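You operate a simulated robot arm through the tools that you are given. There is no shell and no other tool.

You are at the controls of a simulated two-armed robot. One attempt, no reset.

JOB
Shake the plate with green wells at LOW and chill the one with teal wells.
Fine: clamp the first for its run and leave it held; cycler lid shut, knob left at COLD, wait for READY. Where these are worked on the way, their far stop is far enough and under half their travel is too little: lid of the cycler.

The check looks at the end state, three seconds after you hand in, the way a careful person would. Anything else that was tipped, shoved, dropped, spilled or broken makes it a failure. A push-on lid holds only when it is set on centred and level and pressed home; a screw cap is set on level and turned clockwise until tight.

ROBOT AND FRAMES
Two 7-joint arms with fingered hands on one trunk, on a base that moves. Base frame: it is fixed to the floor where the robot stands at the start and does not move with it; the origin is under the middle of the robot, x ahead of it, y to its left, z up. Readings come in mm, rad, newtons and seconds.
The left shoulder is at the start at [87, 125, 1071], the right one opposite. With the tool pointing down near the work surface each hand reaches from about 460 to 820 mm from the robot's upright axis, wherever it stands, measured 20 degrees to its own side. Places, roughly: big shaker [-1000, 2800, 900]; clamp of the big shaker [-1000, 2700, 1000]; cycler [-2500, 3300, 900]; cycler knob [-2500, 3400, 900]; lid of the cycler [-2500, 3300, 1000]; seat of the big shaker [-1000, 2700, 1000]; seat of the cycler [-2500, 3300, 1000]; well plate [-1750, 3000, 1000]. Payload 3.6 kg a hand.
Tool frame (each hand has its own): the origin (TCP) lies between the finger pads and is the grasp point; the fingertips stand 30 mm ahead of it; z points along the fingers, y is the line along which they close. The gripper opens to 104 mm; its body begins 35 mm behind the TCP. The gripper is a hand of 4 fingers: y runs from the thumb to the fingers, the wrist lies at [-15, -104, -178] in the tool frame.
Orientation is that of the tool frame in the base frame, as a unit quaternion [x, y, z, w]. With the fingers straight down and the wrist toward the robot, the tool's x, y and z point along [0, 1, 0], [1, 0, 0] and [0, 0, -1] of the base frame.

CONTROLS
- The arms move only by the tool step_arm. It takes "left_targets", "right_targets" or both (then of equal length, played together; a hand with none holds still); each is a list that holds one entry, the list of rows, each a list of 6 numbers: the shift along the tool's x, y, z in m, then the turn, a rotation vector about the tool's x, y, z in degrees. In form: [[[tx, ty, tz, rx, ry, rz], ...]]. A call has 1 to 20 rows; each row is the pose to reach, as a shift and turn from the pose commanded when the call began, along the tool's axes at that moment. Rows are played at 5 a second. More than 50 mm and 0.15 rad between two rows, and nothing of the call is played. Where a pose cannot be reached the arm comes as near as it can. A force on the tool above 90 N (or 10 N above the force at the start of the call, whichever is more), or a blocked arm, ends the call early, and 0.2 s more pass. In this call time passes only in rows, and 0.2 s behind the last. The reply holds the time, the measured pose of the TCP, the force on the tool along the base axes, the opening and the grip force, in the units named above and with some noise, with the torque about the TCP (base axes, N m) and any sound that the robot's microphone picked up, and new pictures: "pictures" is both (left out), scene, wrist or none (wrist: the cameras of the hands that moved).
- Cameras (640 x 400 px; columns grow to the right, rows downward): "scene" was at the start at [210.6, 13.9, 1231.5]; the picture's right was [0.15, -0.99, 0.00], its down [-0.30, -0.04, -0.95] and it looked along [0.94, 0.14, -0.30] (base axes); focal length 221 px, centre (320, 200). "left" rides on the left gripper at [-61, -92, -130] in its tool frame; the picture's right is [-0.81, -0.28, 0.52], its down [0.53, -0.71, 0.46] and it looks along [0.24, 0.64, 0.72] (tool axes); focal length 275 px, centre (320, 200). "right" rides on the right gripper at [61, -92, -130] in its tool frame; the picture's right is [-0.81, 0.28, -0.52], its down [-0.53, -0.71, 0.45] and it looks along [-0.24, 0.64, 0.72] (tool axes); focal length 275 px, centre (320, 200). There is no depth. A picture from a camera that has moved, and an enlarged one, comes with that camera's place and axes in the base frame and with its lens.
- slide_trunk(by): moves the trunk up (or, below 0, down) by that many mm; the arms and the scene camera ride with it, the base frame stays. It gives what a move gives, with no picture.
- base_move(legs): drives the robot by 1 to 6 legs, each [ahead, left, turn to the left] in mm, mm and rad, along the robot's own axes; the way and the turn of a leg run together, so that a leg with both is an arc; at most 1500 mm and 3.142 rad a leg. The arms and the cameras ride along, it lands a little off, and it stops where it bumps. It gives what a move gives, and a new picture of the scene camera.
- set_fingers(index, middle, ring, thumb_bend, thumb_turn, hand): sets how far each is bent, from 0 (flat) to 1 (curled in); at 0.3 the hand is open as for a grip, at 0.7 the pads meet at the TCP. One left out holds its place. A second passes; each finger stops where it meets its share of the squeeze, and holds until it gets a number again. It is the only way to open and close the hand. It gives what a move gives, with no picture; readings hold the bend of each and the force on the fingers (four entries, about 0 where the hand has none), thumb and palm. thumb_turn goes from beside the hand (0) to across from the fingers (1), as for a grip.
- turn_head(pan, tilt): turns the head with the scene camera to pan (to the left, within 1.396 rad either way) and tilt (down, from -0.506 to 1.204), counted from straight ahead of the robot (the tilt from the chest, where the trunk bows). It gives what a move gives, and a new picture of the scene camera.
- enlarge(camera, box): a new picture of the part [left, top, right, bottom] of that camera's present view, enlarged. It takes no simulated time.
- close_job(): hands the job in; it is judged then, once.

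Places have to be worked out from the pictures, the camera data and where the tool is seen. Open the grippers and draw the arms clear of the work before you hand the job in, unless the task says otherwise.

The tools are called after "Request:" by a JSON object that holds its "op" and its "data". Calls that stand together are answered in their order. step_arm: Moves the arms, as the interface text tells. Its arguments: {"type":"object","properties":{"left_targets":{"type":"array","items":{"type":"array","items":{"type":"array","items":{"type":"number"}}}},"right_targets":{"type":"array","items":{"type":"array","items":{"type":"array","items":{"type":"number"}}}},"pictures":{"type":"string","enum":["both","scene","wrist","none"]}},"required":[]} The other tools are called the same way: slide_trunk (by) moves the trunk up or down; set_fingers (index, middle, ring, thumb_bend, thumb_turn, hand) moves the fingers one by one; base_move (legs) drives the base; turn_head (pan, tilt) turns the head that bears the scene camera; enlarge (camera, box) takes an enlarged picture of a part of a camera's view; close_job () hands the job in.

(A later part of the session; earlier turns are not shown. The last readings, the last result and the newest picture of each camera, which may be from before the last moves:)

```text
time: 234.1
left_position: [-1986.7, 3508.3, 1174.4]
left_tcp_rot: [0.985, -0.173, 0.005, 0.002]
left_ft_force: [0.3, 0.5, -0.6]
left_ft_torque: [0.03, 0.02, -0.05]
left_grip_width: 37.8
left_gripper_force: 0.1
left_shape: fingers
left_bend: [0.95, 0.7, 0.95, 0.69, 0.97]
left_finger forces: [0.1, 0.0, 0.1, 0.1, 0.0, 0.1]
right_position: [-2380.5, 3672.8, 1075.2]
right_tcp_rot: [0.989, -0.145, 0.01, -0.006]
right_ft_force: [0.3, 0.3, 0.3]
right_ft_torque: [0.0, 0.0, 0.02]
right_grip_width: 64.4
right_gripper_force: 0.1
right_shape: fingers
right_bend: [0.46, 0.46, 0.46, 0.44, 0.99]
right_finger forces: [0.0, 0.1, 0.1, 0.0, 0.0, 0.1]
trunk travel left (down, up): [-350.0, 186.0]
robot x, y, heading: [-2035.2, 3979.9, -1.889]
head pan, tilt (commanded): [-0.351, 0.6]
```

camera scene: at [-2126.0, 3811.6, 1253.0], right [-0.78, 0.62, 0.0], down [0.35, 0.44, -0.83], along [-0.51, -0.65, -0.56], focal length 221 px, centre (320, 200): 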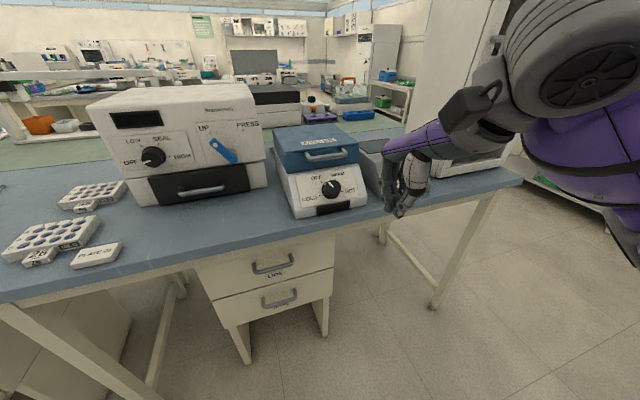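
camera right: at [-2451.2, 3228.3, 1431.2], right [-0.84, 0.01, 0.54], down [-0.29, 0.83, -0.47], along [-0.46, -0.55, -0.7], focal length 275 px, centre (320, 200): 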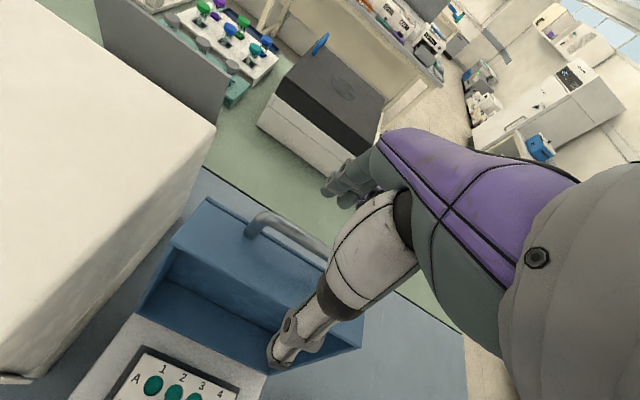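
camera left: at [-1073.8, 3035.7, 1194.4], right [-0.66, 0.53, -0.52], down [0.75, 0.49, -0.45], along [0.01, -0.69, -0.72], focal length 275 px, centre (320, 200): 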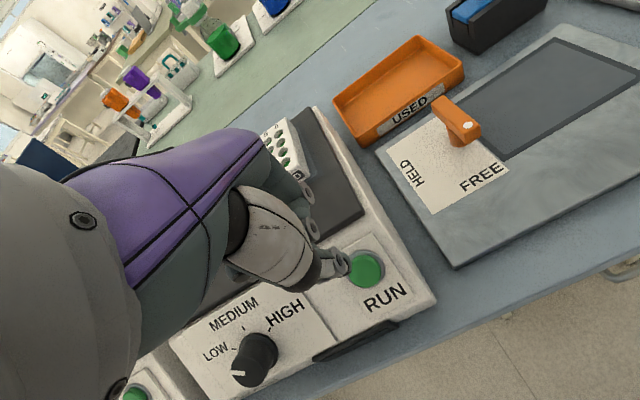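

I extend the hand to in front of the knob and then pitch it forward in steps.

Request:
{"op": "step_arm", "data": {"right_targets": [[[0, 0.042, 0.011, 0, 0, 0.4], [-0.001, 0.084, 0.022, 0, 0, 0.8], [-0.0015, 0.126, 0.033, 0, 0, 1.3], [-0.0018, 0.167, 0.045, 0, 0, 1.7]]], "pictures": "none"}}

Request:
{"op": "step_arm", "data": {"right_targets": [[[0, 0, 0, -7, 0, 0], [0, 0, 0, -14, 0, 0], [0, 0, 0, -21, 0, 0], [0, 0, 0, -28, 0, 0], [0, 0, 0, -35, 0, 0], [0, 0, 0, -42, 0, 0], [0, 0, 0, -49, 0, 0], [0, 0, 0, -52, 0, 0]]], "pictures": "both"}}

Request:
{"op": "enlarge", "data": {"camera": "scene", "box": [270, 110, 430, 240]}}

Request:
{"op": "enlarge", "data": {"camera": "right", "box": [180, 80, 460, 360]}}

```text
time: 235.1
left_position: [-1987.3, 3508.4, 1174.5]
left_tcp_rot: [0.985, -0.172, 0.004, 0.002]
left_ft_force: [-0.7, 0.2, -0.1]
left_ft_torque: [-0.01, 0.01, 0.01]
left_grip_width: 37.6
left_gripper_force: 0.1
left_shape: fingers
left_bend: [0.95, 0.7, 0.95, 0.69, 0.97]
left_finger forces: [0.0, 0.0, 0.0, 0.0, 0.0, 0.0]
right_position: [-2429.9, 3512.5, 1027.6]
right_tcp_rot: [0.987, -0.16, 0.01, -0.006]
right_ft_force: [-0.2, 0.5, -1.4]
right_ft_torque: [-0.03, -0.01, -0.03]
right_grip_width: 64.6
right_gripper_force: 0.2
right_shape: fingers
right_bend: [0.46, 0.46, 0.46, 0.44, 0.99]
right_finger forces: [0.0, 0.0, 0.0, 0.1, 0.0, 0.1]
trunk travel left (down, up): [-350.0, 186.0]
robot x, y, heading: [-2035.3, 3980.7, -1.893]
head pan, tilt (commanded): [-0.351, 0.6]
```

```text
time: 236.9
left_position: [-1985.9, 3509.4, 1174.7]
left_tcp_rot: [0.985, -0.172, 0.004, 0.002]
left_ft_force: [0.0, 0.0, 0.5]
left_ft_torque: [0.0, 0.01, 0.02]
left_grip_width: 37.7
left_gripper_force: 0.0
left_shape: fingers
left_bend: [0.95, 0.7, 0.95, 0.69, 0.97]
left_finger forces: [0.0, 0.0, 0.0, 0.1, 0.0, 0.1]
right_position: [-2431.2, 3513.6, 1027.1]
right_tcp_rot: [0.934, -0.153, -0.042, 0.32]
right_ft_force: [0.9, 0.4, -0.4]
right_ft_torque: [0.02, -0.02, -0.02]
right_grip_width: 64.6
right_gripper_force: 0.1
right_shape: fingers
right_bend: [0.46, 0.46, 0.46, 0.44, 0.99]
right_finger forces: [0.0, 0.0, 0.1, 0.0, 0.0, 0.0]
right hand out of reach, approached as far as the arm can: row 6, 7, 8
trunk travel left (down, up): [-350.0, 186.0]
robot x, y, heading: [-2036.9, 3981.4, -1.894]
head pan, tilt (commanded): [-0.351, 0.6]
camera scene: at [-2126.3, 3810.9, 1252.9], right [-0.78, 0.62, 0.0], down [0.35, 0.44, -0.83], along [-0.51, -0.65, -0.56], focal length 221 px, centre (320, 200)
camera right: at [-2324.2, 3639.3, 1075.7], right [-0.75, 0.35, 0.56], down [-0.4, 0.43, -0.81], along [-0.53, -0.83, -0.18], focal length 275 px, centre (320, 200)
```

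scene: 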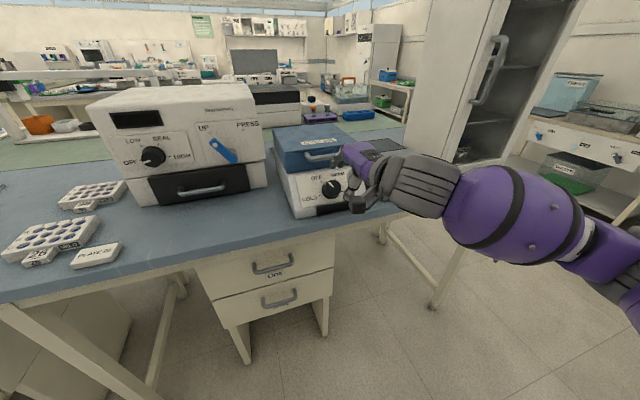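
right: 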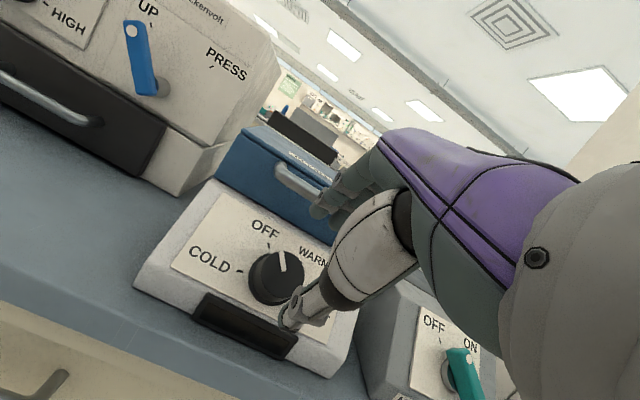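

```text
3.08 times, centred on (350, 175) of scene
camera zoom: at [-2126.3, 3810.9, 1252.9], right [-0.78, 0.62, 0.0], down [0.35, 0.44, -0.83], along [-0.51, -0.65, -0.56], focal length 681 px, centre (228, 277)
```

zoom: 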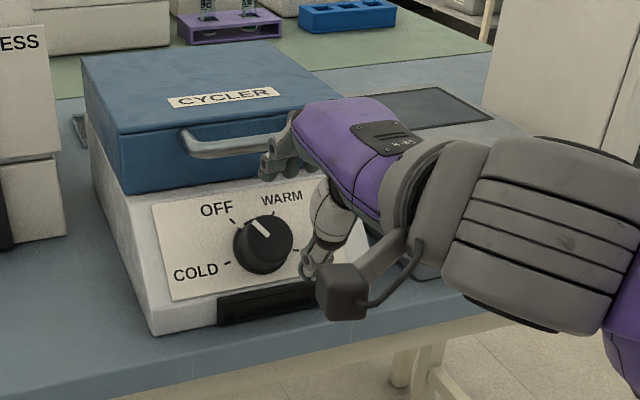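

```text
1.43 times, centred on (320, 220) of right
camera zoom: at [-2324.2, 3639.3, 1075.7], right [-0.75, 0.35, 0.56], down [-0.4, 0.43, -0.81], along [-0.53, -0.83, -0.18], focal length 393 px, centre (320, 171)
```

zoom: 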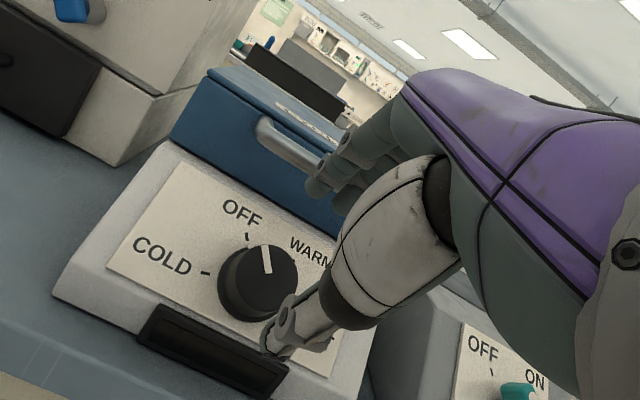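

The wrist stops at ~37° pitch in this posture, and the knuckles would touch the handle bar. A better way is with the hand rolled 90° (fingers to the right of the knob, thumb left). I first return the pitch to vertical.

Request:
{"op": "step_arm", "data": {"right_targets": [[[0, 0, -0.01, 7, 0, 0], [0, 0, -0.02, 14, 0, 0], [0, 0, -0.03, 21, 0, 0], [0, 0, -0.03, 28, 0, 0], [0, 0, -0.03, 35, 0, 0], [0, 0, -0.03, 37, 0, 0]]], "pictures": "none"}}

```text
time: 238.3
left_position: [-1987.1, 3509.3, 1175.4]
left_tcp_rot: [0.985, -0.172, 0.004, 0.002]
left_ft_force: [0.5, -0.3, 0.2]
left_ft_torque: [0.01, -0.02, -0.01]
left_grip_width: 37.7
left_gripper_force: 0.0
left_shape: fingers
left_bend: [0.95, 0.7, 0.95, 0.69, 0.97]
left_finger forces: [0.1, 0.0, 0.0, 0.0, 0.0, 0.1]
right_position: [-2425.7, 3530.9, 1051.1]
right_tcp_rot: [0.987, -0.158, 0.008, 0.006]
right_ft_force: [-0.2, -0.1, 0.1]
right_ft_torque: [0.03, -0.02, 0.01]
right_grip_width: 64.7
right_gripper_force: 0.0
right_shape: fingers
right_bend: [0.46, 0.46, 0.46, 0.44, 0.99]
right_finger forces: [0.0, 0.0, 0.0, 0.0, 0.1, 0.0]
trunk travel left (down, up): [-350.0, 186.0]
robot x, y, heading: [-2037.1, 3979.5, -1.892]
head pan, tilt (commanded): [-0.351, 0.6]
```

Back to vertical. I now roll the hand +88° about its pointing axis (thumb to the left, fingers to the right).

Request:
{"op": "step_arm", "data": {"right_targets": [[[0, 0, 0, 0, 0, 8], [0, 0, 0, 0, 0, 16], [0, 0, 0, 0, 0, 24], [0, 0, 0, 0, 0, 32], [0, 0, 0, 0, 0, 40], [0, 0, 0, 0, 0, 48], [0, 0, 0, 0, 0, 56], [0, 0, 0, 0, 0, 64], [0, 0, 0, 0, 0, 72], [0, 0, 0, 0, 0, 80], [0, 0, 0, 0, 0, 88]]], "pictures": "both"}}

```text
time: 240.7
left_position: [-1988.1, 3507.3, 1175.0]
left_tcp_rot: [0.985, -0.172, 0.004, 0.002]
left_ft_force: [-0.3, 0.5, 1.1]
left_ft_torque: [0.01, 0.01, 0.0]
left_grip_width: 37.4
left_gripper_force: 0.0
left_shape: fingers
left_bend: [0.95, 0.7, 0.95, 0.69, 0.97]
left_finger forces: [0.0, 0.1, 0.1, 0.1, 0.0, 0.0]
right_position: [-2424.8, 3531.1, 1050.3]
right_tcp_rot: [-0.598, 0.801, -0.011, 0.001]
right_ft_force: [0.0, 0.2, -0.3]
right_ft_torque: [0.03, 0.01, 0.0]
right_grip_width: 64.6
right_gripper_force: 0.2
right_shape: fingers
right_bend: [0.46, 0.46, 0.46, 0.44, 0.99]
right_finger forces: [0.0, 0.0, 0.0, 0.1, 0.0, 0.1]
trunk travel left (down, up): [-350.0, 186.0]
robot x, y, heading: [-2040.9, 3984.6, -1.894]
head pan, tilt (commanded): [-0.351, 0.6]
camera scene: at [-2126.1, 3810.7, 1252.9], right [-0.78, 0.62, 0.0], down [0.35, 0.44, -0.83], along [-0.51, -0.65, -0.56], focal length 221 px, centre (320, 200)
camera right: at [-2355.1, 3448.2, 1183.5], right [-0.04, 0.86, 0.5], down [0.84, 0.3, -0.45], along [-0.54, 0.4, -0.74], focal length 275 px, centre (320, 200)
```

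scene: 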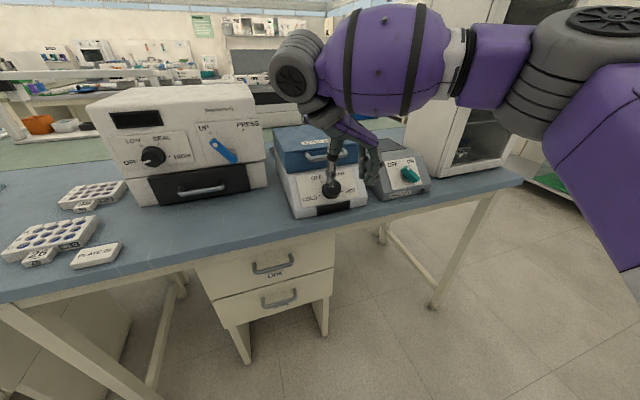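
right: 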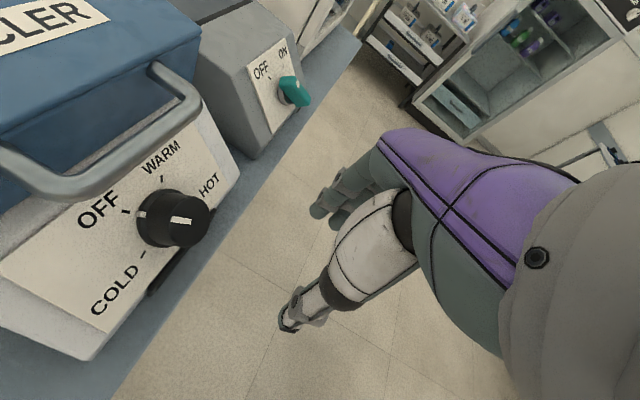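

The roll succeeded. Now I pitch the fingers forward toward the panel in steps.

Request:
{"op": "step_arm", "data": {"right_targets": [[[0, 0, 0, 0, 7.5, 0], [0, 0, 0, 0, 15, 0], [0, 0, 0, 0, 22.5, 0], [0, 0, 0, 0, 30, 0], [0, 0, 0, 0, 37.5, 0], [0, 0, 0, 0, 45, 0], [0, 0, 0, 0, 52, 0]]], "pictures": "both"}}

Request:
{"op": "enlarge", "data": {"camera": "scene", "box": [260, 110, 420, 240]}}

```text
time: 242.3
left_position: [-1987.2, 3508.8, 1173.9]
left_tcp_rot: [0.985, -0.171, 0.004, 0.001]
left_ft_force: [-0.4, 0.8, -1.1]
left_ft_torque: [0.03, 0.0, -0.02]
left_grip_width: 37.6
left_gripper_force: 0.2
left_shape: fingers
left_bend: [0.95, 0.7, 0.95, 0.69, 0.97]
left_finger forces: [0.0, 0.0, 0.1, 0.0, 0.1, 0.0]
right_position: [-2425.4, 3530.7, 1051.0]
right_tcp_rot: [-0.534, 0.719, -0.274, -0.35]
right_ft_force: [0.3, -0.3, 0.3]
right_ft_torque: [-0.02, -0.01, -0.02]
right_grip_width: 64.7
right_gripper_force: 0.1
right_shape: fingers
right_bend: [0.46, 0.46, 0.46, 0.44, 0.99]
right_finger forces: [0.0, 0.0, 0.1, 0.0, 0.0, 0.0]
trunk travel left (down, up): [-350.0, 186.0]
robot x, y, heading: [-2034.9, 3980.3, -1.894]
head pan, tilt (commanded): [-0.351, 0.6]
camera scene: at [-2126.4, 3810.9, 1252.9], right [-0.78, 0.62, 0.0], down [0.35, 0.44, -0.83], along [-0.51, -0.65, -0.56], focal length 221 px, centre (320, 200)
camera right: at [-2319.9, 3570.0, 1179.9], right [0.0, 0.94, -0.34], down [0.69, -0.24, -0.69], along [-0.73, -0.23, -0.64], focal length 275 px, centre (320, 200)
```

scene: 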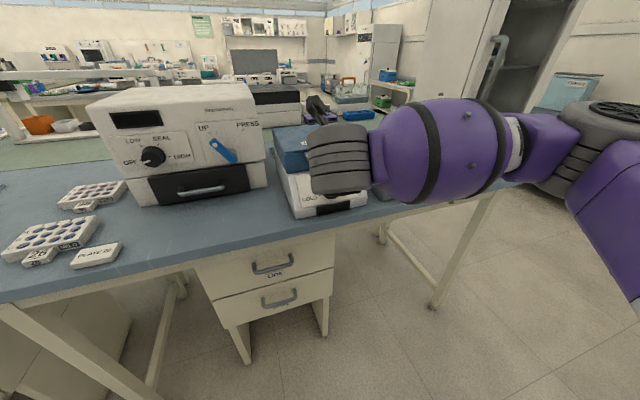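
right: 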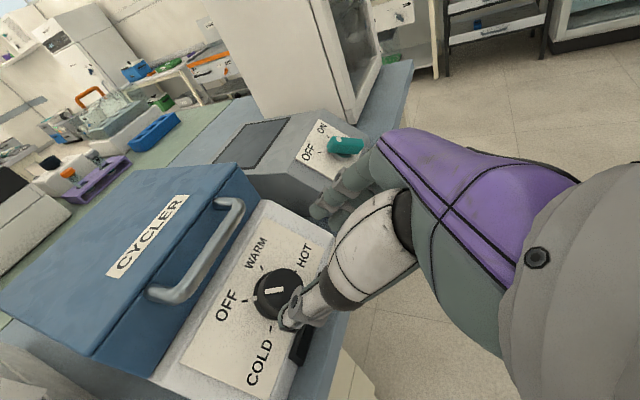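

```text
3.08 times, centred on (340, 175) of scene
camera zoom: at [-2126.4, 3810.9, 1252.9], right [-0.78, 0.62, 0.0], down [0.35, 0.44, -0.83], along [-0.51, -0.65, -0.56], focal length 681 px, centre (258, 277)
```

zoom: 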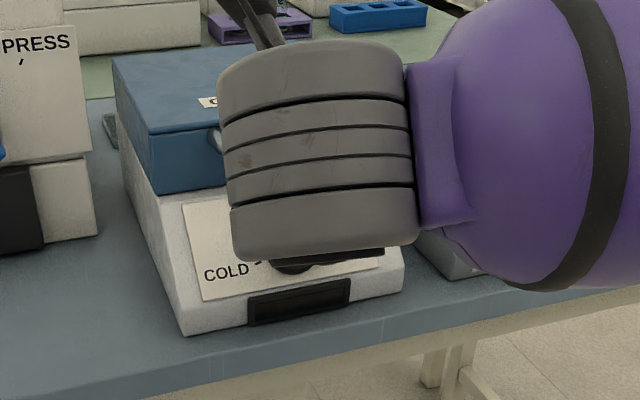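

Now the hand points along the knob axis (z′ = far 0.80, down 0.60) and the wrist camera sees the knob well. I zoom to check alignment.

Request:
{"op": "enlarge", "data": {"camera": "right", "box": [180, 190, 360, 370]}}

```text
2.22 times, centred on (270, 280) of right
camera zoom: at [-2319.9, 3570.0, 1179.9], right [0.0, 0.94, -0.34], down [0.69, -0.24, -0.69], along [-0.73, -0.23, -0.64], focal length 612 px, centre (431, 22)
```

zoom: 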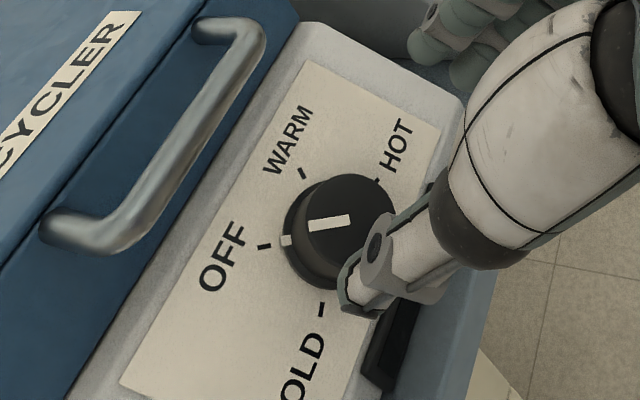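

The projected knob centre matches the image exactly. I shift sideways to centre the knob between thumb and fingers and advance 70 mm along the axis.

Request:
{"op": "step_arm", "data": {"right_targets": [[[-0.008, 0.007, 0.015, 0, 0, 0], [-0.015, 0.013, 0.035, 0, 0, 0], [-0.015, 0.013, 0.055, 0, 0, 0], [-0.015, 0.013, 0.075, 0, 0, 0]]], "pictures": "wrist"}}

Request:
{"op": "enlarge", "data": {"camera": "right", "box": [180, 160, 380, 360]}}

Request:
{"op": "enlarge", "data": {"camera": "left", "box": [400, 0, 640, 150]}}

```text
time: 243.3
left_position: [-1988.2, 3508.6, 1174.4]
left_tcp_rot: [0.985, -0.171, 0.004, 0.002]
left_ft_force: [0.2, -0.1, 0.7]
left_ft_torque: [0.02, -0.03, -0.02]
left_grip_width: 37.5
left_gripper_force: 0.1
left_shape: fingers
left_bend: [0.95, 0.7, 0.95, 0.69, 0.97]
left_finger forces: [0.1, 0.1, 0.1, 0.0, 0.1, 0.0]
right_position: [-2449.6, 3485.7, 992.9]
right_tcp_rot: [-0.534, 0.72, -0.273, -0.349]
right_ft_force: [-0.7, -0.6, -0.6]
right_ft_torque: [0.01, 0.0, -0.02]
right_grip_width: 64.4
right_gripper_force: 0.0
right_shape: fingers
right_bend: [0.46, 0.46, 0.46, 0.44, 0.99]
right_finger forces: [0.1, 0.1, 0.0, 0.0, 0.1, 0.0]
trunk travel left (down, up): [-350.0, 186.0]
robot x, y, heading: [-2038.9, 3983.1, -1.894]
head pan, tilt (commanded): [-0.351, 0.6]
camera right: at [-2344.8, 3524.2, 1122.2], right [-0.01, 0.94, -0.34], down [0.69, -0.24, -0.69], along [-0.73, -0.23, -0.65], focal length 275 px, centre (320, 200)
```

right: 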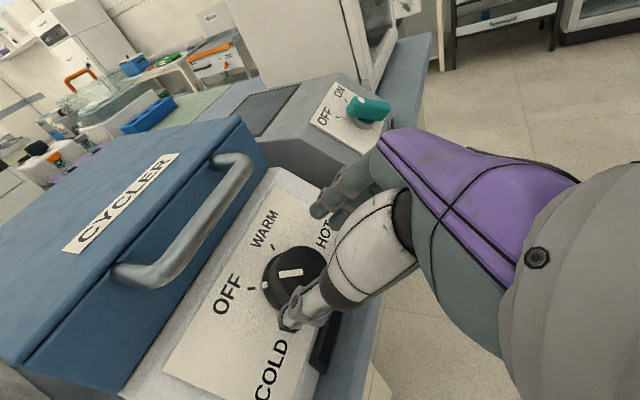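

```text
2.00 times, centred on (280, 260) of right
camera zoom: at [-2344.8, 3524.2, 1122.2], right [-0.01, 0.94, -0.34], down [0.69, -0.24, -0.69], along [-0.73, -0.23, -0.65], focal length 551 px, centre (400, 80)
```

zoom: 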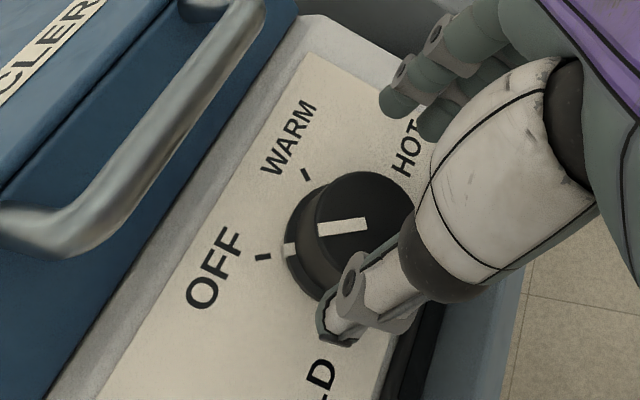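

```text
2.67 times, centred on (520, 75) of left
camera zoom: at [-2014.7, 3616.2, 1304.6], right [-0.67, 0.53, -0.52], down [0.75, 0.49, -0.45], along [0.02, -0.69, -0.72], focal length 734 px, centre (-213, 533)
```

zoom: 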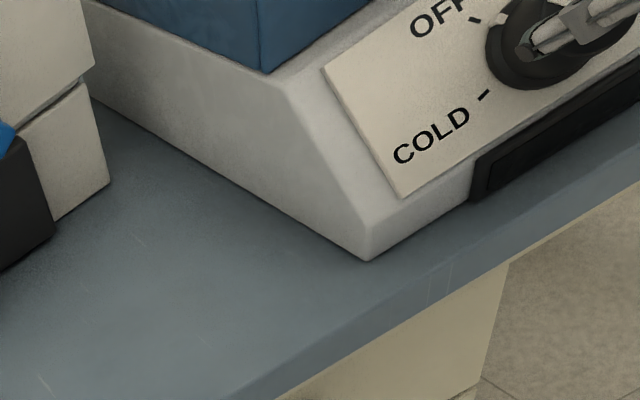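

The knob is now centred between the digits. I advance toward the panel in two stages.

Request:
{"op": "step_arm", "data": {"right_targets": [[[0, 0.001, 0.012, 0, 0, 0], [0, 0.001, 0.025, 0, 0, 0]]], "pictures": "none"}}

Request:
{"op": "enlarge", "data": {"camera": "right", "box": [180, 160, 380, 360]}}

Request:
{"op": "enlarge", "data": {"camera": "left", "box": [480, 0, 640, 100]}}

```text
time: 243.9
left_position: [-1987.1, 3509.4, 1173.5]
left_tcp_rot: [0.985, -0.172, 0.003, 0.002]
left_ft_force: [-0.2, 0.2, 0.4]
left_ft_torque: [-0.02, 0.01, -0.01]
left_grip_width: 37.7
left_gripper_force: 0.0
left_shape: fingers
left_bend: [0.95, 0.7, 0.95, 0.69, 0.97]
left_finger forces: [0.0, 0.1, 0.1, 0.0, 0.0, 0.0]
right_position: [-2454.7, 3465.9, 978.3]
right_tcp_rot: [-0.533, 0.72, -0.273, -0.35]
right_ft_force: [0.8, 1.1, -0.7]
right_ft_torque: [-0.02, 0.01, 0.01]
right_grip_width: 64.5
right_gripper_force: 0.0
right_shape: fingers
right_bend: [0.46, 0.46, 0.46, 0.44, 0.99]
right_finger forces: [0.0, 0.0, 0.0, 0.1, 0.0, 0.0]
trunk travel left (down, up): [-350.0, 186.0]
robot x, y, heading: [-2036.5, 3983.9, -1.894]
head pan, tilt (commanded): [-0.351, 0.6]
```

```text
2.00 times, centred on (280, 260) of right
camera zoom: at [-2350.6, 3505.5, 1107.2], right [-0.01, 0.94, -0.34], down [0.69, -0.24, -0.69], along [-0.73, -0.23, -0.65], focal length 551 px, centre (400, 80)
```

zoom: 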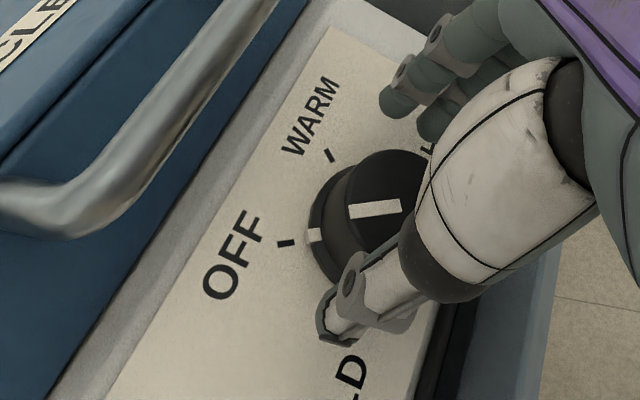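

```text
4.00 times, centred on (560, 50) of left
camera zoom: at [-2014.6, 3616.4, 1304.6], right [-0.67, 0.53, -0.52], down [0.75, 0.49, -0.45], along [0.02, -0.69, -0.72], focal length 1101 px, centre (-640, 800)
```

zoom: 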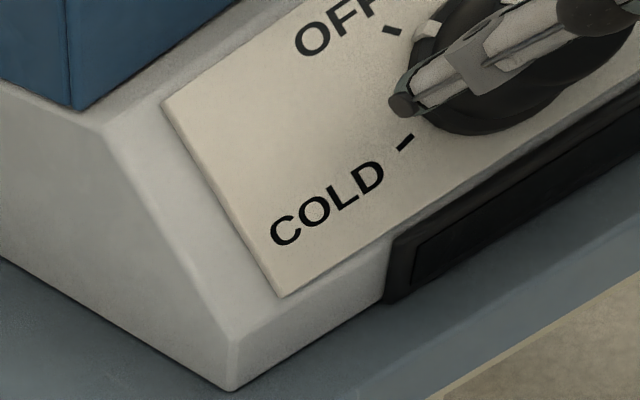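

The thumb and fingers straddle the knob. I advance the last 20 mm and close the grip.

Request:
{"op": "step_arm", "data": {"right_targets": [[[0, 0.001, 0.007, 0, 0, 0], [0, 0.001, 0.014, 0, 0, 0], [0, 0.001, 0.02, 0, 0, 0]]], "pictures": "none"}}

Request:
{"op": "enlarge", "data": {"camera": "right", "box": [180, 160, 380, 360]}}

Request:
{"op": "enlarge", "data": {"camera": "left", "box": [480, 0, 640, 100]}}

```text
time: 244.7
left_position: [-1986.4, 3511.0, 1176.7]
left_tcp_rot: [0.985, -0.173, 0.004, 0.003]
left_ft_force: [-0.3, -0.6, 0.5]
left_ft_torque: [0.02, 0.01, -0.04]
left_grip_width: 37.5
left_gripper_force: 0.0
left_shape: fingers
left_bend: [0.95, 0.7, 0.95, 0.69, 0.97]
left_finger forces: [0.0, 0.1, 0.0, 0.0, 0.0, 0.1]
right_position: [-2461.2, 3455.0, 969.1]
right_tcp_rot: [-0.532, 0.72, -0.273, -0.352]
right_ft_force: [3.9, 19.4, 13.4]
right_ft_torque: [0.63, 0.37, -0.76]
right_grip_width: 64.6
right_gripper_force: 12.2
right_shape: fingers
right_bend: [0.46, 0.44, 0.46, 0.44, 0.99]
right_finger forces: [0.1, 18.6, 5.2, 0.0, 0.1, 0.0]
trunk travel left (down, up): [-350.0, 186.0]
robot x, y, heading: [-2037.1, 3979.9, -1.891]
head pan, tilt (commanded): [-0.351, 0.6]
```

```text
2.00 times, centred on (280, 260) of right
camera zoom: at [-2355.5, 3494.2, 1098.2], right [0.0, 0.94, -0.34], down [0.68, -0.25, -0.69], along [-0.73, -0.23, -0.64], focal length 551 px, centre (400, 80)
```

zoom: 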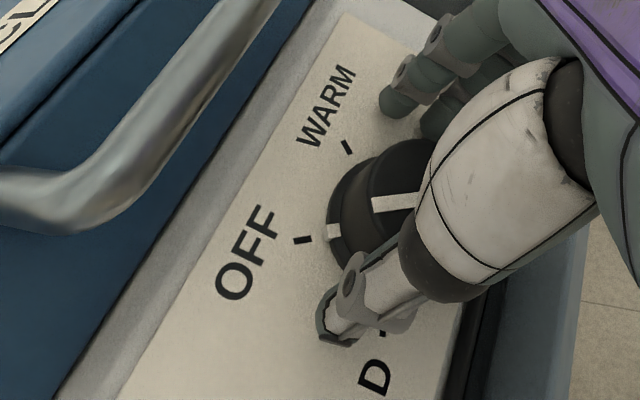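

```text
4.00 times, centred on (560, 50) of left
camera zoom: at [-2013.4, 3620.2, 1305.8], right [-0.67, 0.53, -0.53], down [0.75, 0.49, -0.45], along [0.01, -0.69, -0.72], focal length 1101 px, centre (-640, 800)
```

zoom: 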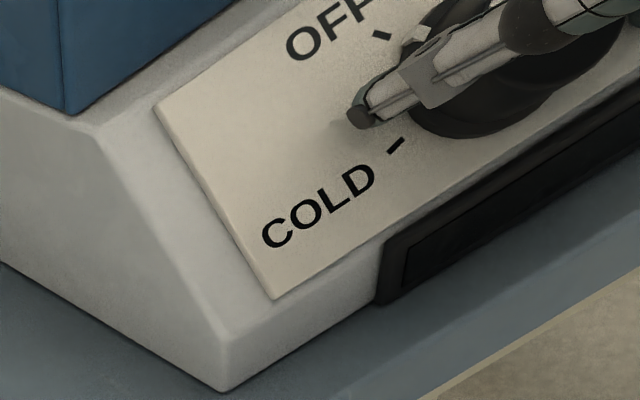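

The middle fingertip has reached the panel (≈20 N), so I back off ~5 mm and then close on the knob.

Request:
{"op": "step_arm", "data": {"right_targets": [[[0, 0, -0.005, 0, 0, 0], [0, 0, -0.01, 0, 0, 0]]], "pictures": "none"}}

Request:
{"op": "set_fingers", "data": {"hand": "right", "index": 0.7, "middle": 0.7, "ring": 0.7, "thumb_bend": 0.7}}

Request:
{"op": "enlarge", "data": {"camera": "right", "box": [180, 160, 380, 360]}}

Request:
{"op": "enlarge", "data": {"camera": "left", "box": [480, 0, 640, 100]}}

```text
time: 245.3
left_position: [-1987.9, 3508.7, 1175.2]
left_tcp_rot: [0.985, -0.172, 0.004, 0.001]
left_ft_force: [0.3, 0.1, -0.4]
left_ft_torque: [-0.01, 0.0, 0.0]
left_grip_width: 37.7
left_gripper_force: 0.1
left_shape: fingers
left_bend: [0.95, 0.7, 0.95, 0.69, 0.97]
left_finger forces: [0.1, 0.1, 0.1, 0.1, 0.1, 0.0]
right_position: [-2459.6, 3458.7, 971.7]
right_tcp_rot: [-0.535, 0.719, -0.274, -0.349]
right_ft_force: [0.3, -0.1, -0.1]
right_ft_torque: [-0.01, -0.01, 0.02]
right_grip_width: 64.6
right_gripper_force: 0.0
right_shape: fingers
right_bend: [0.46, 0.46, 0.46, 0.44, 0.99]
right_finger forces: [0.0, 0.0, 0.0, 0.0, 0.1, 0.0]
trunk travel left (down, up): [-350.0, 186.0]
robot x, y, heading: [-2037.6, 3982.8, -1.894]
head pan, tilt (commanded): [-0.351, 0.6]
```

```text
time: 246.3
left_position: [-1988.9, 3508.8, 1175.1]
left_tcp_rot: [0.985, -0.172, 0.004, 0.002]
left_ft_force: [-0.6, 0.4, 0.3]
left_ft_torque: [0.0, 0.01, 0.02]
left_grip_width: 37.7
left_gripper_force: 0.1
left_shape: fingers
left_bend: [0.95, 0.7, 0.95, 0.69, 0.97]
left_finger forces: [0.1, 0.0, 0.1, 0.0, 0.1, 0.1]
right_position: [-2460.9, 3459.8, 972.8]
right_tcp_rot: [-0.534, 0.72, -0.272, -0.349]
right_ft_force: [-4.2, 1.2, -0.4]
right_ft_torque: [0.1, 0.16, -0.13]
right_grip_width: 30.4
right_gripper_force: 14.9
right_shape: fingers
right_bend: [0.63, 0.61, 0.66, 0.56, 1.0]
right_finger forces: [4.1, 9.2, 2.8, 0.0, 12.7, 0.0]
trunk travel left (down, up): [-350.0, 186.0]
robot x, y, heading: [-2036.6, 3980.1, -1.891]
head pan, tilt (commanded): [-0.351, 0.6]
```

```text
2.00 times, centred on (280, 260) of right
camera zoom: at [-2355.4, 3498.1, 1101.3], right [0.0, 0.94, -0.34], down [0.69, -0.24, -0.69], along [-0.73, -0.23, -0.65], focal length 551 px, centre (400, 80)
```

zoom: 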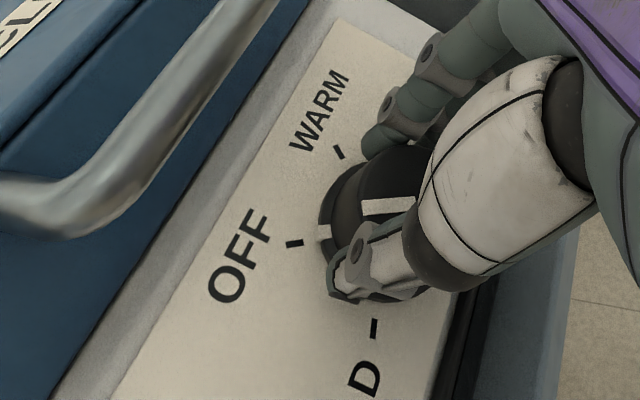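

```text
4.00 times, centred on (560, 50) of left
camera zoom: at [-2015.1, 3616.5, 1304.7], right [-0.66, 0.53, -0.53], down [0.75, 0.49, -0.45], along [0.02, -0.69, -0.72], focal length 1101 px, centre (-640, 800)
```

zoom: 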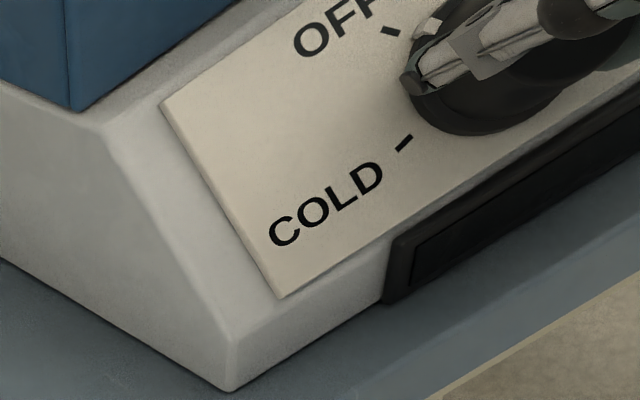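

The knob is gripped (15 N). I twist counter-clockwise about the knob's axis, 30° first, watching for reach limits.

Request:
{"op": "step_arm", "data": {"right_targets": [[[0.0002, -0.0011, 0, 0, 0, -7.5], [0.0004, -0.0023, 0, 0, 0, -15], [0.0004, -0.0034, 0, 0, 0, -22.5], [0.0003, -0.0046, 0, 0, 0, -30]]], "pictures": "none"}}

Request:
{"op": "enlarge", "data": {"camera": "right", "box": [180, 160, 380, 360]}}

Request:
{"op": "enlarge", "data": {"camera": "left", "box": [480, 0, 640, 100]}}

```text
time: 247.3
left_position: [-1986.6, 3508.2, 1174.4]
left_tcp_rot: [0.985, -0.172, 0.004, 0.002]
left_ft_force: [0.9, 0.4, 0.2]
left_ft_torque: [0.04, 0.02, -0.03]
left_grip_width: 37.7
left_gripper_force: 0.0
left_shape: fingers
left_bend: [0.95, 0.7, 0.95, 0.69, 0.97]
left_finger forces: [0.1, 0.1, 0.0, 0.0, 0.1, 0.1]
right_position: [-2454.7, 3456.4, 973.3]
right_tcp_rot: [0.702, -0.556, 0.173, 0.409]
right_ft_force: [-3.6, -1.1, 2.8]
right_ft_torque: [-0.04, -0.06, 0.08]
right_grip_width: 29.7
right_gripper_force: 13.3
right_shape: fingers
right_bend: [0.63, 0.61, 0.66, 0.58, 1.0]
right_finger forces: [5.3, 7.7, 2.5, 0.1, 11.5, 0.0]
trunk travel left (down, up): [-350.0, 186.0]
robot x, y, heading: [-2040.0, 3978.4, -1.89]
head pan, tilt (commanded): [-0.351, 0.6]
```

```text
2.00 times, centred on (280, 260) of right
camera zoom: at [-2322.7, 3522.8, 1059.0], right [-0.41, 0.9, -0.15], down [0.39, 0.03, -0.92], along [-0.83, -0.43, -0.36], focal length 551 px, centre (400, 80)
```

zoom: 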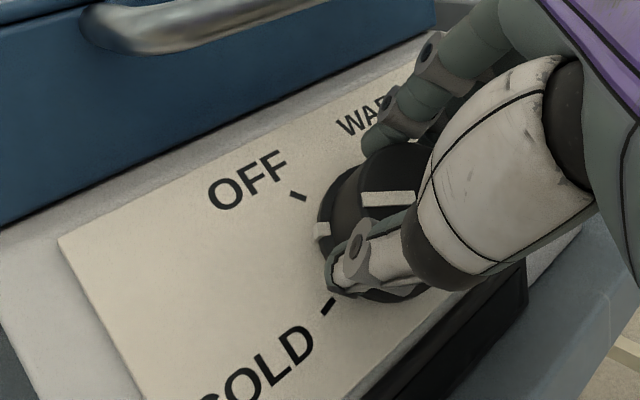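

```text
4.00 times, centred on (560, 50) of left
camera zoom: at [-2014.7, 3616.4, 1304.7], right [-0.67, 0.53, -0.53], down [0.75, 0.49, -0.45], along [0.02, -0.69, -0.72], focal length 1101 px, centre (-640, 800)
```

zoom: 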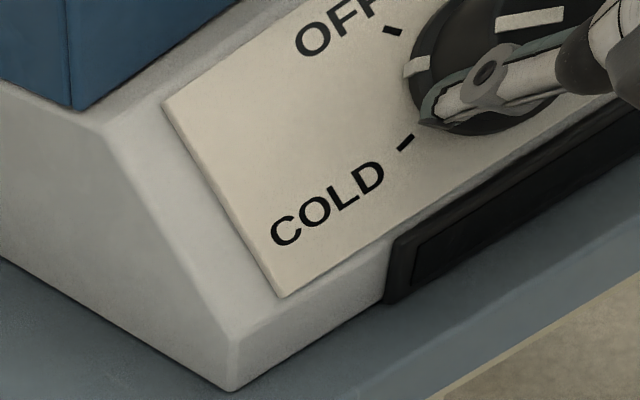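

The knob turns with the hand (pointer now midway). I continue another 40° to COLD.

Request:
{"op": "step_arm", "data": {"right_targets": [[[0.0002, -0.0011, 0, 0, 0, -7.5], [0.0004, -0.0023, 0, 0, 0, -15], [0.0004, -0.0034, 0, 0, 0, -22.5], [0.0003, -0.0046, 0, 0, 0, -30], [0.0, -0.0056, 0, 0, 0, -37], [-0.0002, -0.0061, 0, 0, 0, -40]]], "pictures": "none"}}

Request:
{"op": "enlarge", "data": {"camera": "right", "box": [180, 160, 380, 360]}}

Request:
{"op": "enlarge", "data": {"camera": "left", "box": [480, 0, 640, 100]}}

```text
time: 248.7
left_position: [-1987.9, 3508.2, 1174.9]
left_tcp_rot: [0.985, -0.172, 0.004, 0.002]
left_ft_force: [0.0, 0.5, -0.5]
left_ft_torque: [0.0, -0.01, 0.01]
left_grip_width: 37.5
left_gripper_force: 0.0
left_shape: fingers
left_bend: [0.95, 0.7, 0.95, 0.69, 0.97]
left_finger forces: [0.1, 0.0, 0.0, 0.0, 0.1, 0.0]
right_position: [-2371.5, 3420.3, 1023.9]
right_tcp_rot: [0.85, -0.307, 0.014, 0.428]
right_ft_force: [-0.5, -0.4, -0.2]
right_ft_torque: [-0.01, 0.0, -0.02]
right_grip_width: 2.8
right_gripper_force: 0.0
right_shape: fingers
right_bend: [0.7, 0.7, 0.7, 0.69, 1.0]
right_finger forces: [0.0, 0.0, 0.1, 0.0, 0.1, 0.1]
right hand out of reach, approached as far as the arm can: row 2, 3, 4, 5, 6
trunk travel left (down, up): [-350.0, 186.0]
robot x, y, heading: [-2040.5, 3982.3, -1.893]
head pan, tilt (commanded): [-0.351, 0.6]
```

```text
2.00 times, centred on (280, 260) of right
camera zoom: at [-2241.2, 3526.7, 1059.7], right [-0.68, 0.67, 0.29], down [-0.16, 0.25, -0.95], along [-0.71, -0.7, -0.07], focal length 551 px, centre (400, 80)
```

zoom: 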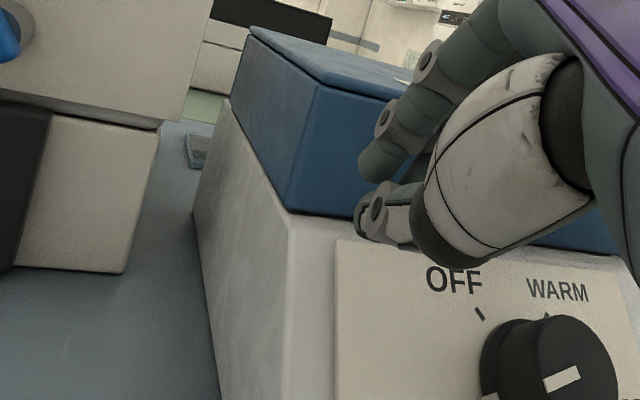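

```text
4.00 times, centred on (560, 50) of left
camera zoom: at [-2014.5, 3616.5, 1304.6], right [-0.67, 0.53, -0.52], down [0.75, 0.49, -0.45], along [0.02, -0.69, -0.72], focal length 1101 px, centre (-640, 800)
```

zoom: 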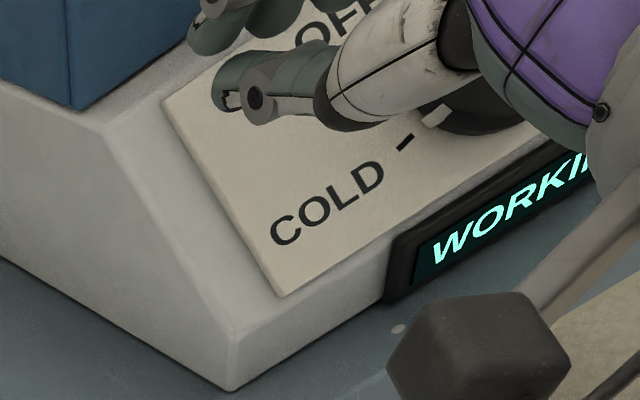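

The arm hit a reach limit and slipped off the knob, but the display already reads "WORKI…", so the knob reached COLD. I withdraw the hand backwards along its axis and inspect everything.

Request:
{"op": "step_arm", "data": {"right_targets": [[[0, 0, -0.03, 0, 0, 0], [0, 0, -0.07, 0, 0, 0], [0, 0, -0.11, 0, 0, 0], [0, 0, -0.14, 0, 0, 0]]], "pictures": "both"}}

Request:
{"op": "enlarge", "data": {"camera": "left", "box": [400, 0, 640, 150]}}

Request:
{"op": "enlarge", "data": {"camera": "scene", "box": [260, 100, 420, 240]}}

```text
time: 249.7
left_position: [-1988.1, 3509.3, 1174.5]
left_tcp_rot: [0.985, -0.172, 0.004, 0.001]
left_ft_force: [-0.2, -0.9, 0.1]
left_ft_torque: [0.01, -0.01, -0.02]
left_grip_width: 37.8
left_gripper_force: 0.0
left_shape: fingers
left_bend: [0.95, 0.7, 0.95, 0.69, 0.97]
left_finger forces: [0.0, 0.1, 0.0, 0.1, 0.1, 0.1]
right_position: [-2340.2, 3524.8, 1113.8]
right_tcp_rot: [0.85, -0.308, 0.015, 0.428]
right_ft_force: [-0.6, 0.5, 0.5]
right_ft_torque: [-0.01, 0.01, -0.01]
right_grip_width: 2.7
right_gripper_force: 0.0
right_shape: fingers
right_bend: [0.7, 0.7, 0.7, 0.69, 1.0]
right_finger forces: [0.1, 0.1, 0.0, 0.1, 0.0, 0.0]
trunk travel left (down, up): [-350.0, 186.0]
robot x, y, heading: [-2037.7, 3981.3, -1.888]
head pan, tilt (commanded): [-0.351, 0.6]
camera scene: at [-2126.3, 3811.2, 1252.9], right [-0.78, 0.62, 0.0], down [0.35, 0.44, -0.83], along [-0.51, -0.65, -0.56], focal length 221 px, centre (320, 200)
camera right: at [-2209.4, 3631.1, 1148.0], right [-0.68, 0.67, 0.29], down [-0.16, 0.25, -0.95], along [-0.71, -0.7, -0.07], focal length 275 px, centre (320, 200)
```

scene: 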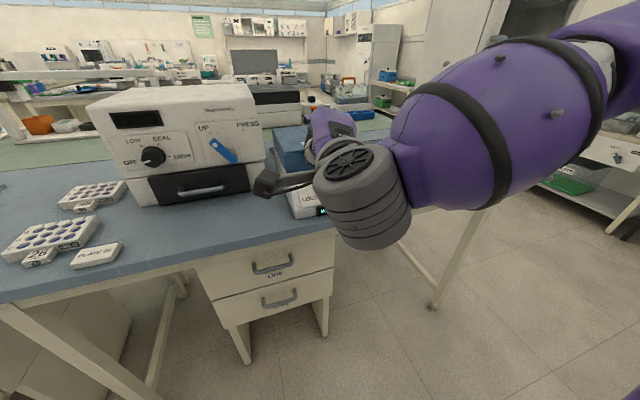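
right: 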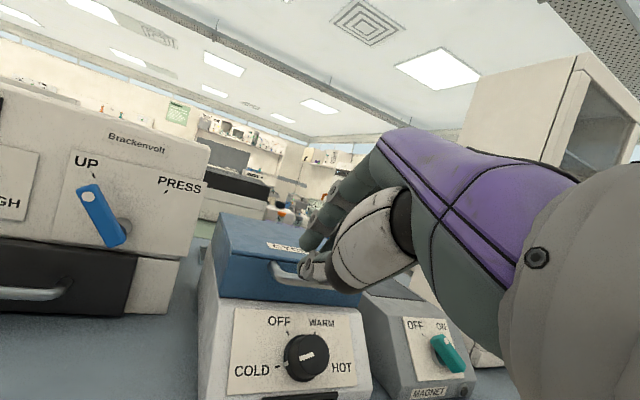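

```text
2.67 times, centred on (520, 75) of left
camera zoom: at [-2014.7, 3616.9, 1304.8], right [-0.67, 0.53, -0.53], down [0.75, 0.49, -0.45], along [0.02, -0.69, -0.72], focal length 734 px, centre (-213, 533)
```

zoom: 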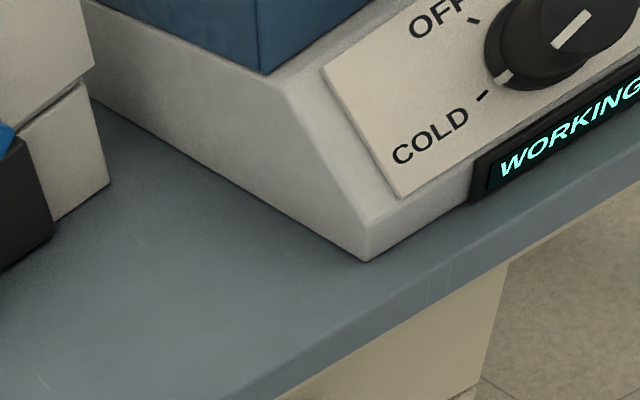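

```text
2.86 times, centred on (340, 170) of scene
camera zoom: at [-2126.3, 3811.2, 1252.9], right [-0.78, 0.62, 0.0], down [0.35, 0.44, -0.83], along [-0.51, -0.65, -0.56], focal length 633 px, centre (263, 286)
```

zoom: 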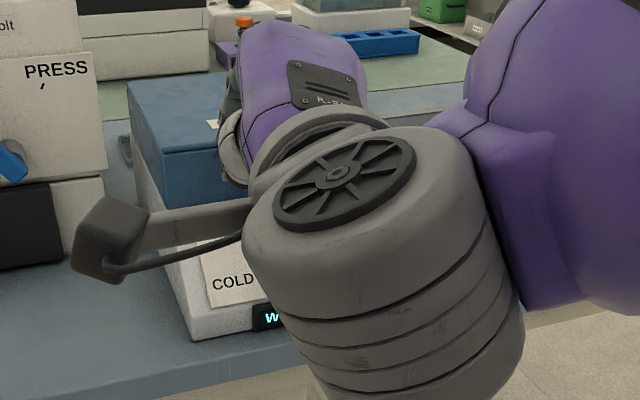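

The display shows WORKING and the knob's notch lines up with the COLD tick. I check the lid closure with the right wrist camera.

Request:
{"op": "enlarge", "data": {"camera": "right", "box": [180, 190, 400, 400]}}

```text
1.90 times, centred on (290, 295) of right
camera zoom: at [-2209.4, 3631.1, 1148.0], right [-0.68, 0.67, 0.29], down [-0.16, 0.25, -0.95], along [-0.71, -0.7, -0.07], focal length 524 px, centre (377, 19)
```

zoom: 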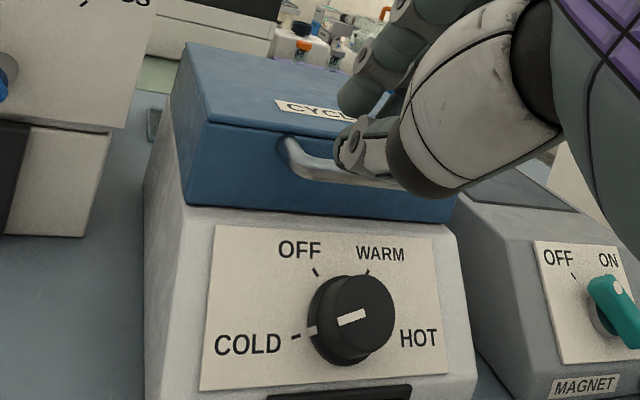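

Lid flush and knob at COLD. I back the robot away, open both hands, and look at the display while waiting for READY.

Request:
{"op": "base_move", "data": {"legs": [[-220, 0, 0]]}}

Request:
{"op": "set_fingers", "data": {"hand": "right", "index": 0.3, "middle": 0.3, "ring": 0.3, "thumb_bend": 0.3}}

Request:
{"op": "set_fingers", "data": {"hand": "left", "index": 0.3, "middle": 0.3, "ring": 0.3, "thumb_bend": 0.3}}

Request:
{"op": "turn_head", "data": {"pan": -0.2, "tilt": 0.5}}

Request:
{"op": "enlarge", "data": {"camera": "scene", "box": [240, 100, 440, 240]}}

```text
time: 251.4
left_position: [-1918.3, 3716.6, 1175.3]
left_tcp_rot: [0.985, -0.171, 0.004, 0.002]
left_ft_force: [0.2, 1.3, 0.0]
left_ft_torque: [0.0, 0.01, -0.01]
left_grip_width: 37.6
left_gripper_force: 0.0
left_shape: fingers
left_bend: [0.95, 0.7, 0.95, 0.69, 0.97]
left_finger forces: [0.0, 0.1, 0.0, 0.0, 0.0, 0.1]
right_position: [-2269.4, 3732.4, 1113.1]
right_tcp_rot: [0.85, -0.308, 0.015, 0.428]
right_ft_force: [-1.3, 0.1, 0.3]
right_ft_torque: [0.0, -0.02, 0.02]
right_grip_width: 2.7
right_gripper_force: 0.0
right_shape: fingers
right_bend: [0.7, 0.7, 0.7, 0.69, 1.0]
right_finger forces: [0.0, 0.1, 0.1, 0.0, 0.0, 0.0]
trunk travel left (down, up): [-350.0, 186.0]
robot x, y, heading: [-1969.1, 4186.8, -1.894]
head pan, tilt (commanded): [-0.351, 0.6]
camera scene: at [-2057.1, 4018.7, 1253.0], right [-0.78, 0.62, 0.0], down [0.35, 0.44, -0.83], along [-0.51, -0.65, -0.56], focal length 221 px, centre (320, 200)
```

scene: 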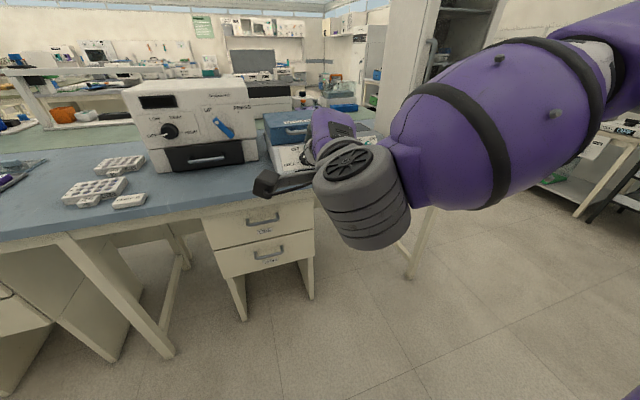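

```text
time: 252.4
left_position: [-1918.2, 3716.1, 1174.8]
left_tcp_rot: [0.985, -0.172, 0.005, 0.002]
left_ft_force: [-0.2, 0.7, -0.2]
left_ft_torque: [-0.02, 0.03, 0.01]
left_grip_width: 37.8
left_gripper_force: 0.0
left_shape: fingers
left_bend: [0.95, 0.7, 0.95, 0.69, 0.97]
left_finger forces: [0.0, 0.0, 0.1, 0.0, 0.1, 0.0]
right_position: [-2270.9, 3731.7, 1113.2]
right_tcp_rot: [0.85, -0.307, 0.015, 0.428]
right_ft_force: [-1.0, -0.6, 0.3]
right_ft_torque: [0.0, 0.0, 0.0]
right_grip_width: 103.0
right_gripper_force: 0.0
right_shape: fingers
right_bend: [0.3, 0.3, 0.3, 0.3, 0.98]
right_finger forces: [0.0, 0.1, 0.0, 0.0, 0.1, 0.0]
trunk travel left (down, up): [-350.0, 186.0]
robot x, y, heading: [-1969.4, 4188.2, -1.897]
head pan, tilt (commanded): [-0.351, 0.6]
```

```text
time: 253.4
left_position: [-1919.3, 3715.5, 1174.6]
left_tcp_rot: [0.985, -0.173, 0.004, 0.002]
left_ft_force: [0.7, 0.6, 0.4]
left_ft_torque: [-0.03, 0.03, -0.02]
left_grip_width: 102.6
left_gripper_force: 0.1
left_shape: fingers
left_bend: [0.3, 0.3, 0.3, 0.3, 0.97]
left_finger forces: [0.0, 0.1, 0.0, 0.0, 0.1, 0.1]
right_position: [-2270.8, 3733.0, 1112.2]
right_tcp_rot: [0.85, -0.307, 0.015, 0.428]
right_ft_force: [-0.2, 0.4, 0.3]
right_ft_torque: [-0.03, -0.02, -0.01]
right_grip_width: 102.7
right_gripper_force: 0.1
right_shape: fingers
right_bend: [0.3, 0.3, 0.3, 0.3, 0.98]
right_finger forces: [0.1, 0.1, 0.1, 0.1, 0.1, 0.0]
trunk travel left (down, up): [-350.0, 186.0]
robot x, y, heading: [-1966.2, 4188.9, -1.891]
head pan, tilt (commanded): [-0.351, 0.6]
```

```text
time: 254.1
left_position: [-1917.5, 3716.8, 1173.8]
left_tcp_rot: [0.985, -0.171, 0.003, 0.002]
left_ft_force: [-0.4, -0.3, 0.3]
left_ft_torque: [-0.01, 0.01, 0.0]
left_grip_width: 102.8
left_gripper_force: 0.0
left_shape: fingers
left_bend: [0.3, 0.3, 0.3, 0.3, 0.97]
left_finger forces: [0.1, 0.0, 0.0, 0.0, 0.1, 0.0]
right_position: [-2270.0, 3731.6, 1113.1]
right_tcp_rot: [0.85, -0.307, 0.015, 0.428]
right_ft_force: [0.6, 0.0, -0.7]
right_ft_torque: [0.02, -0.01, 0.0]
right_grip_width: 102.8
right_gripper_force: 0.1
right_shape: fingers
right_bend: [0.3, 0.3, 0.3, 0.3, 0.98]
right_finger forces: [0.1, 0.0, 0.1, 0.0, 0.1, 0.0]
trunk travel left (down, up): [-350.0, 186.0]
robot x, y, heading: [-1969.0, 4190.0, -1.891]
head pan, tilt (commanded): [-0.201, 0.499]
camera scene: at [-2047.7, 4008.4, 1261.9], right [-0.87, 0.5, 0.0], down [0.24, 0.42, -0.88], along [-0.44, -0.76, -0.48], focal length 221 px, centre (320, 200)
```

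scene: 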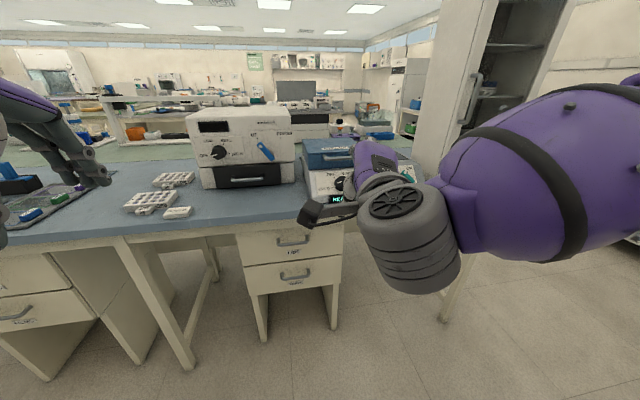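

```text
2.86 times, centred on (340, 170) of scene
camera zoom: at [-2047.7, 4008.4, 1261.9], right [-0.87, 0.5, 0.0], down [0.24, 0.42, -0.88], along [-0.44, -0.76, -0.48], focal length 633 px, centre (263, 286)
```

zoom: 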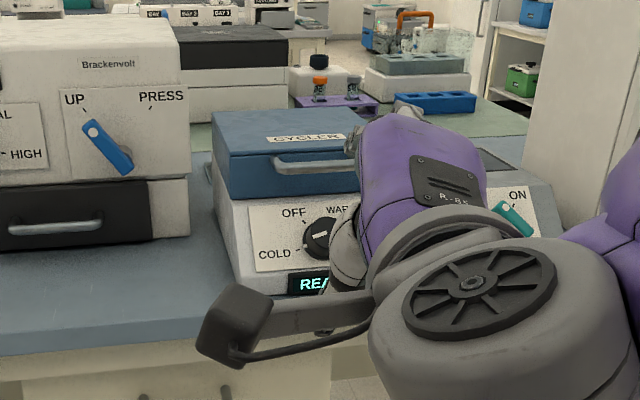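

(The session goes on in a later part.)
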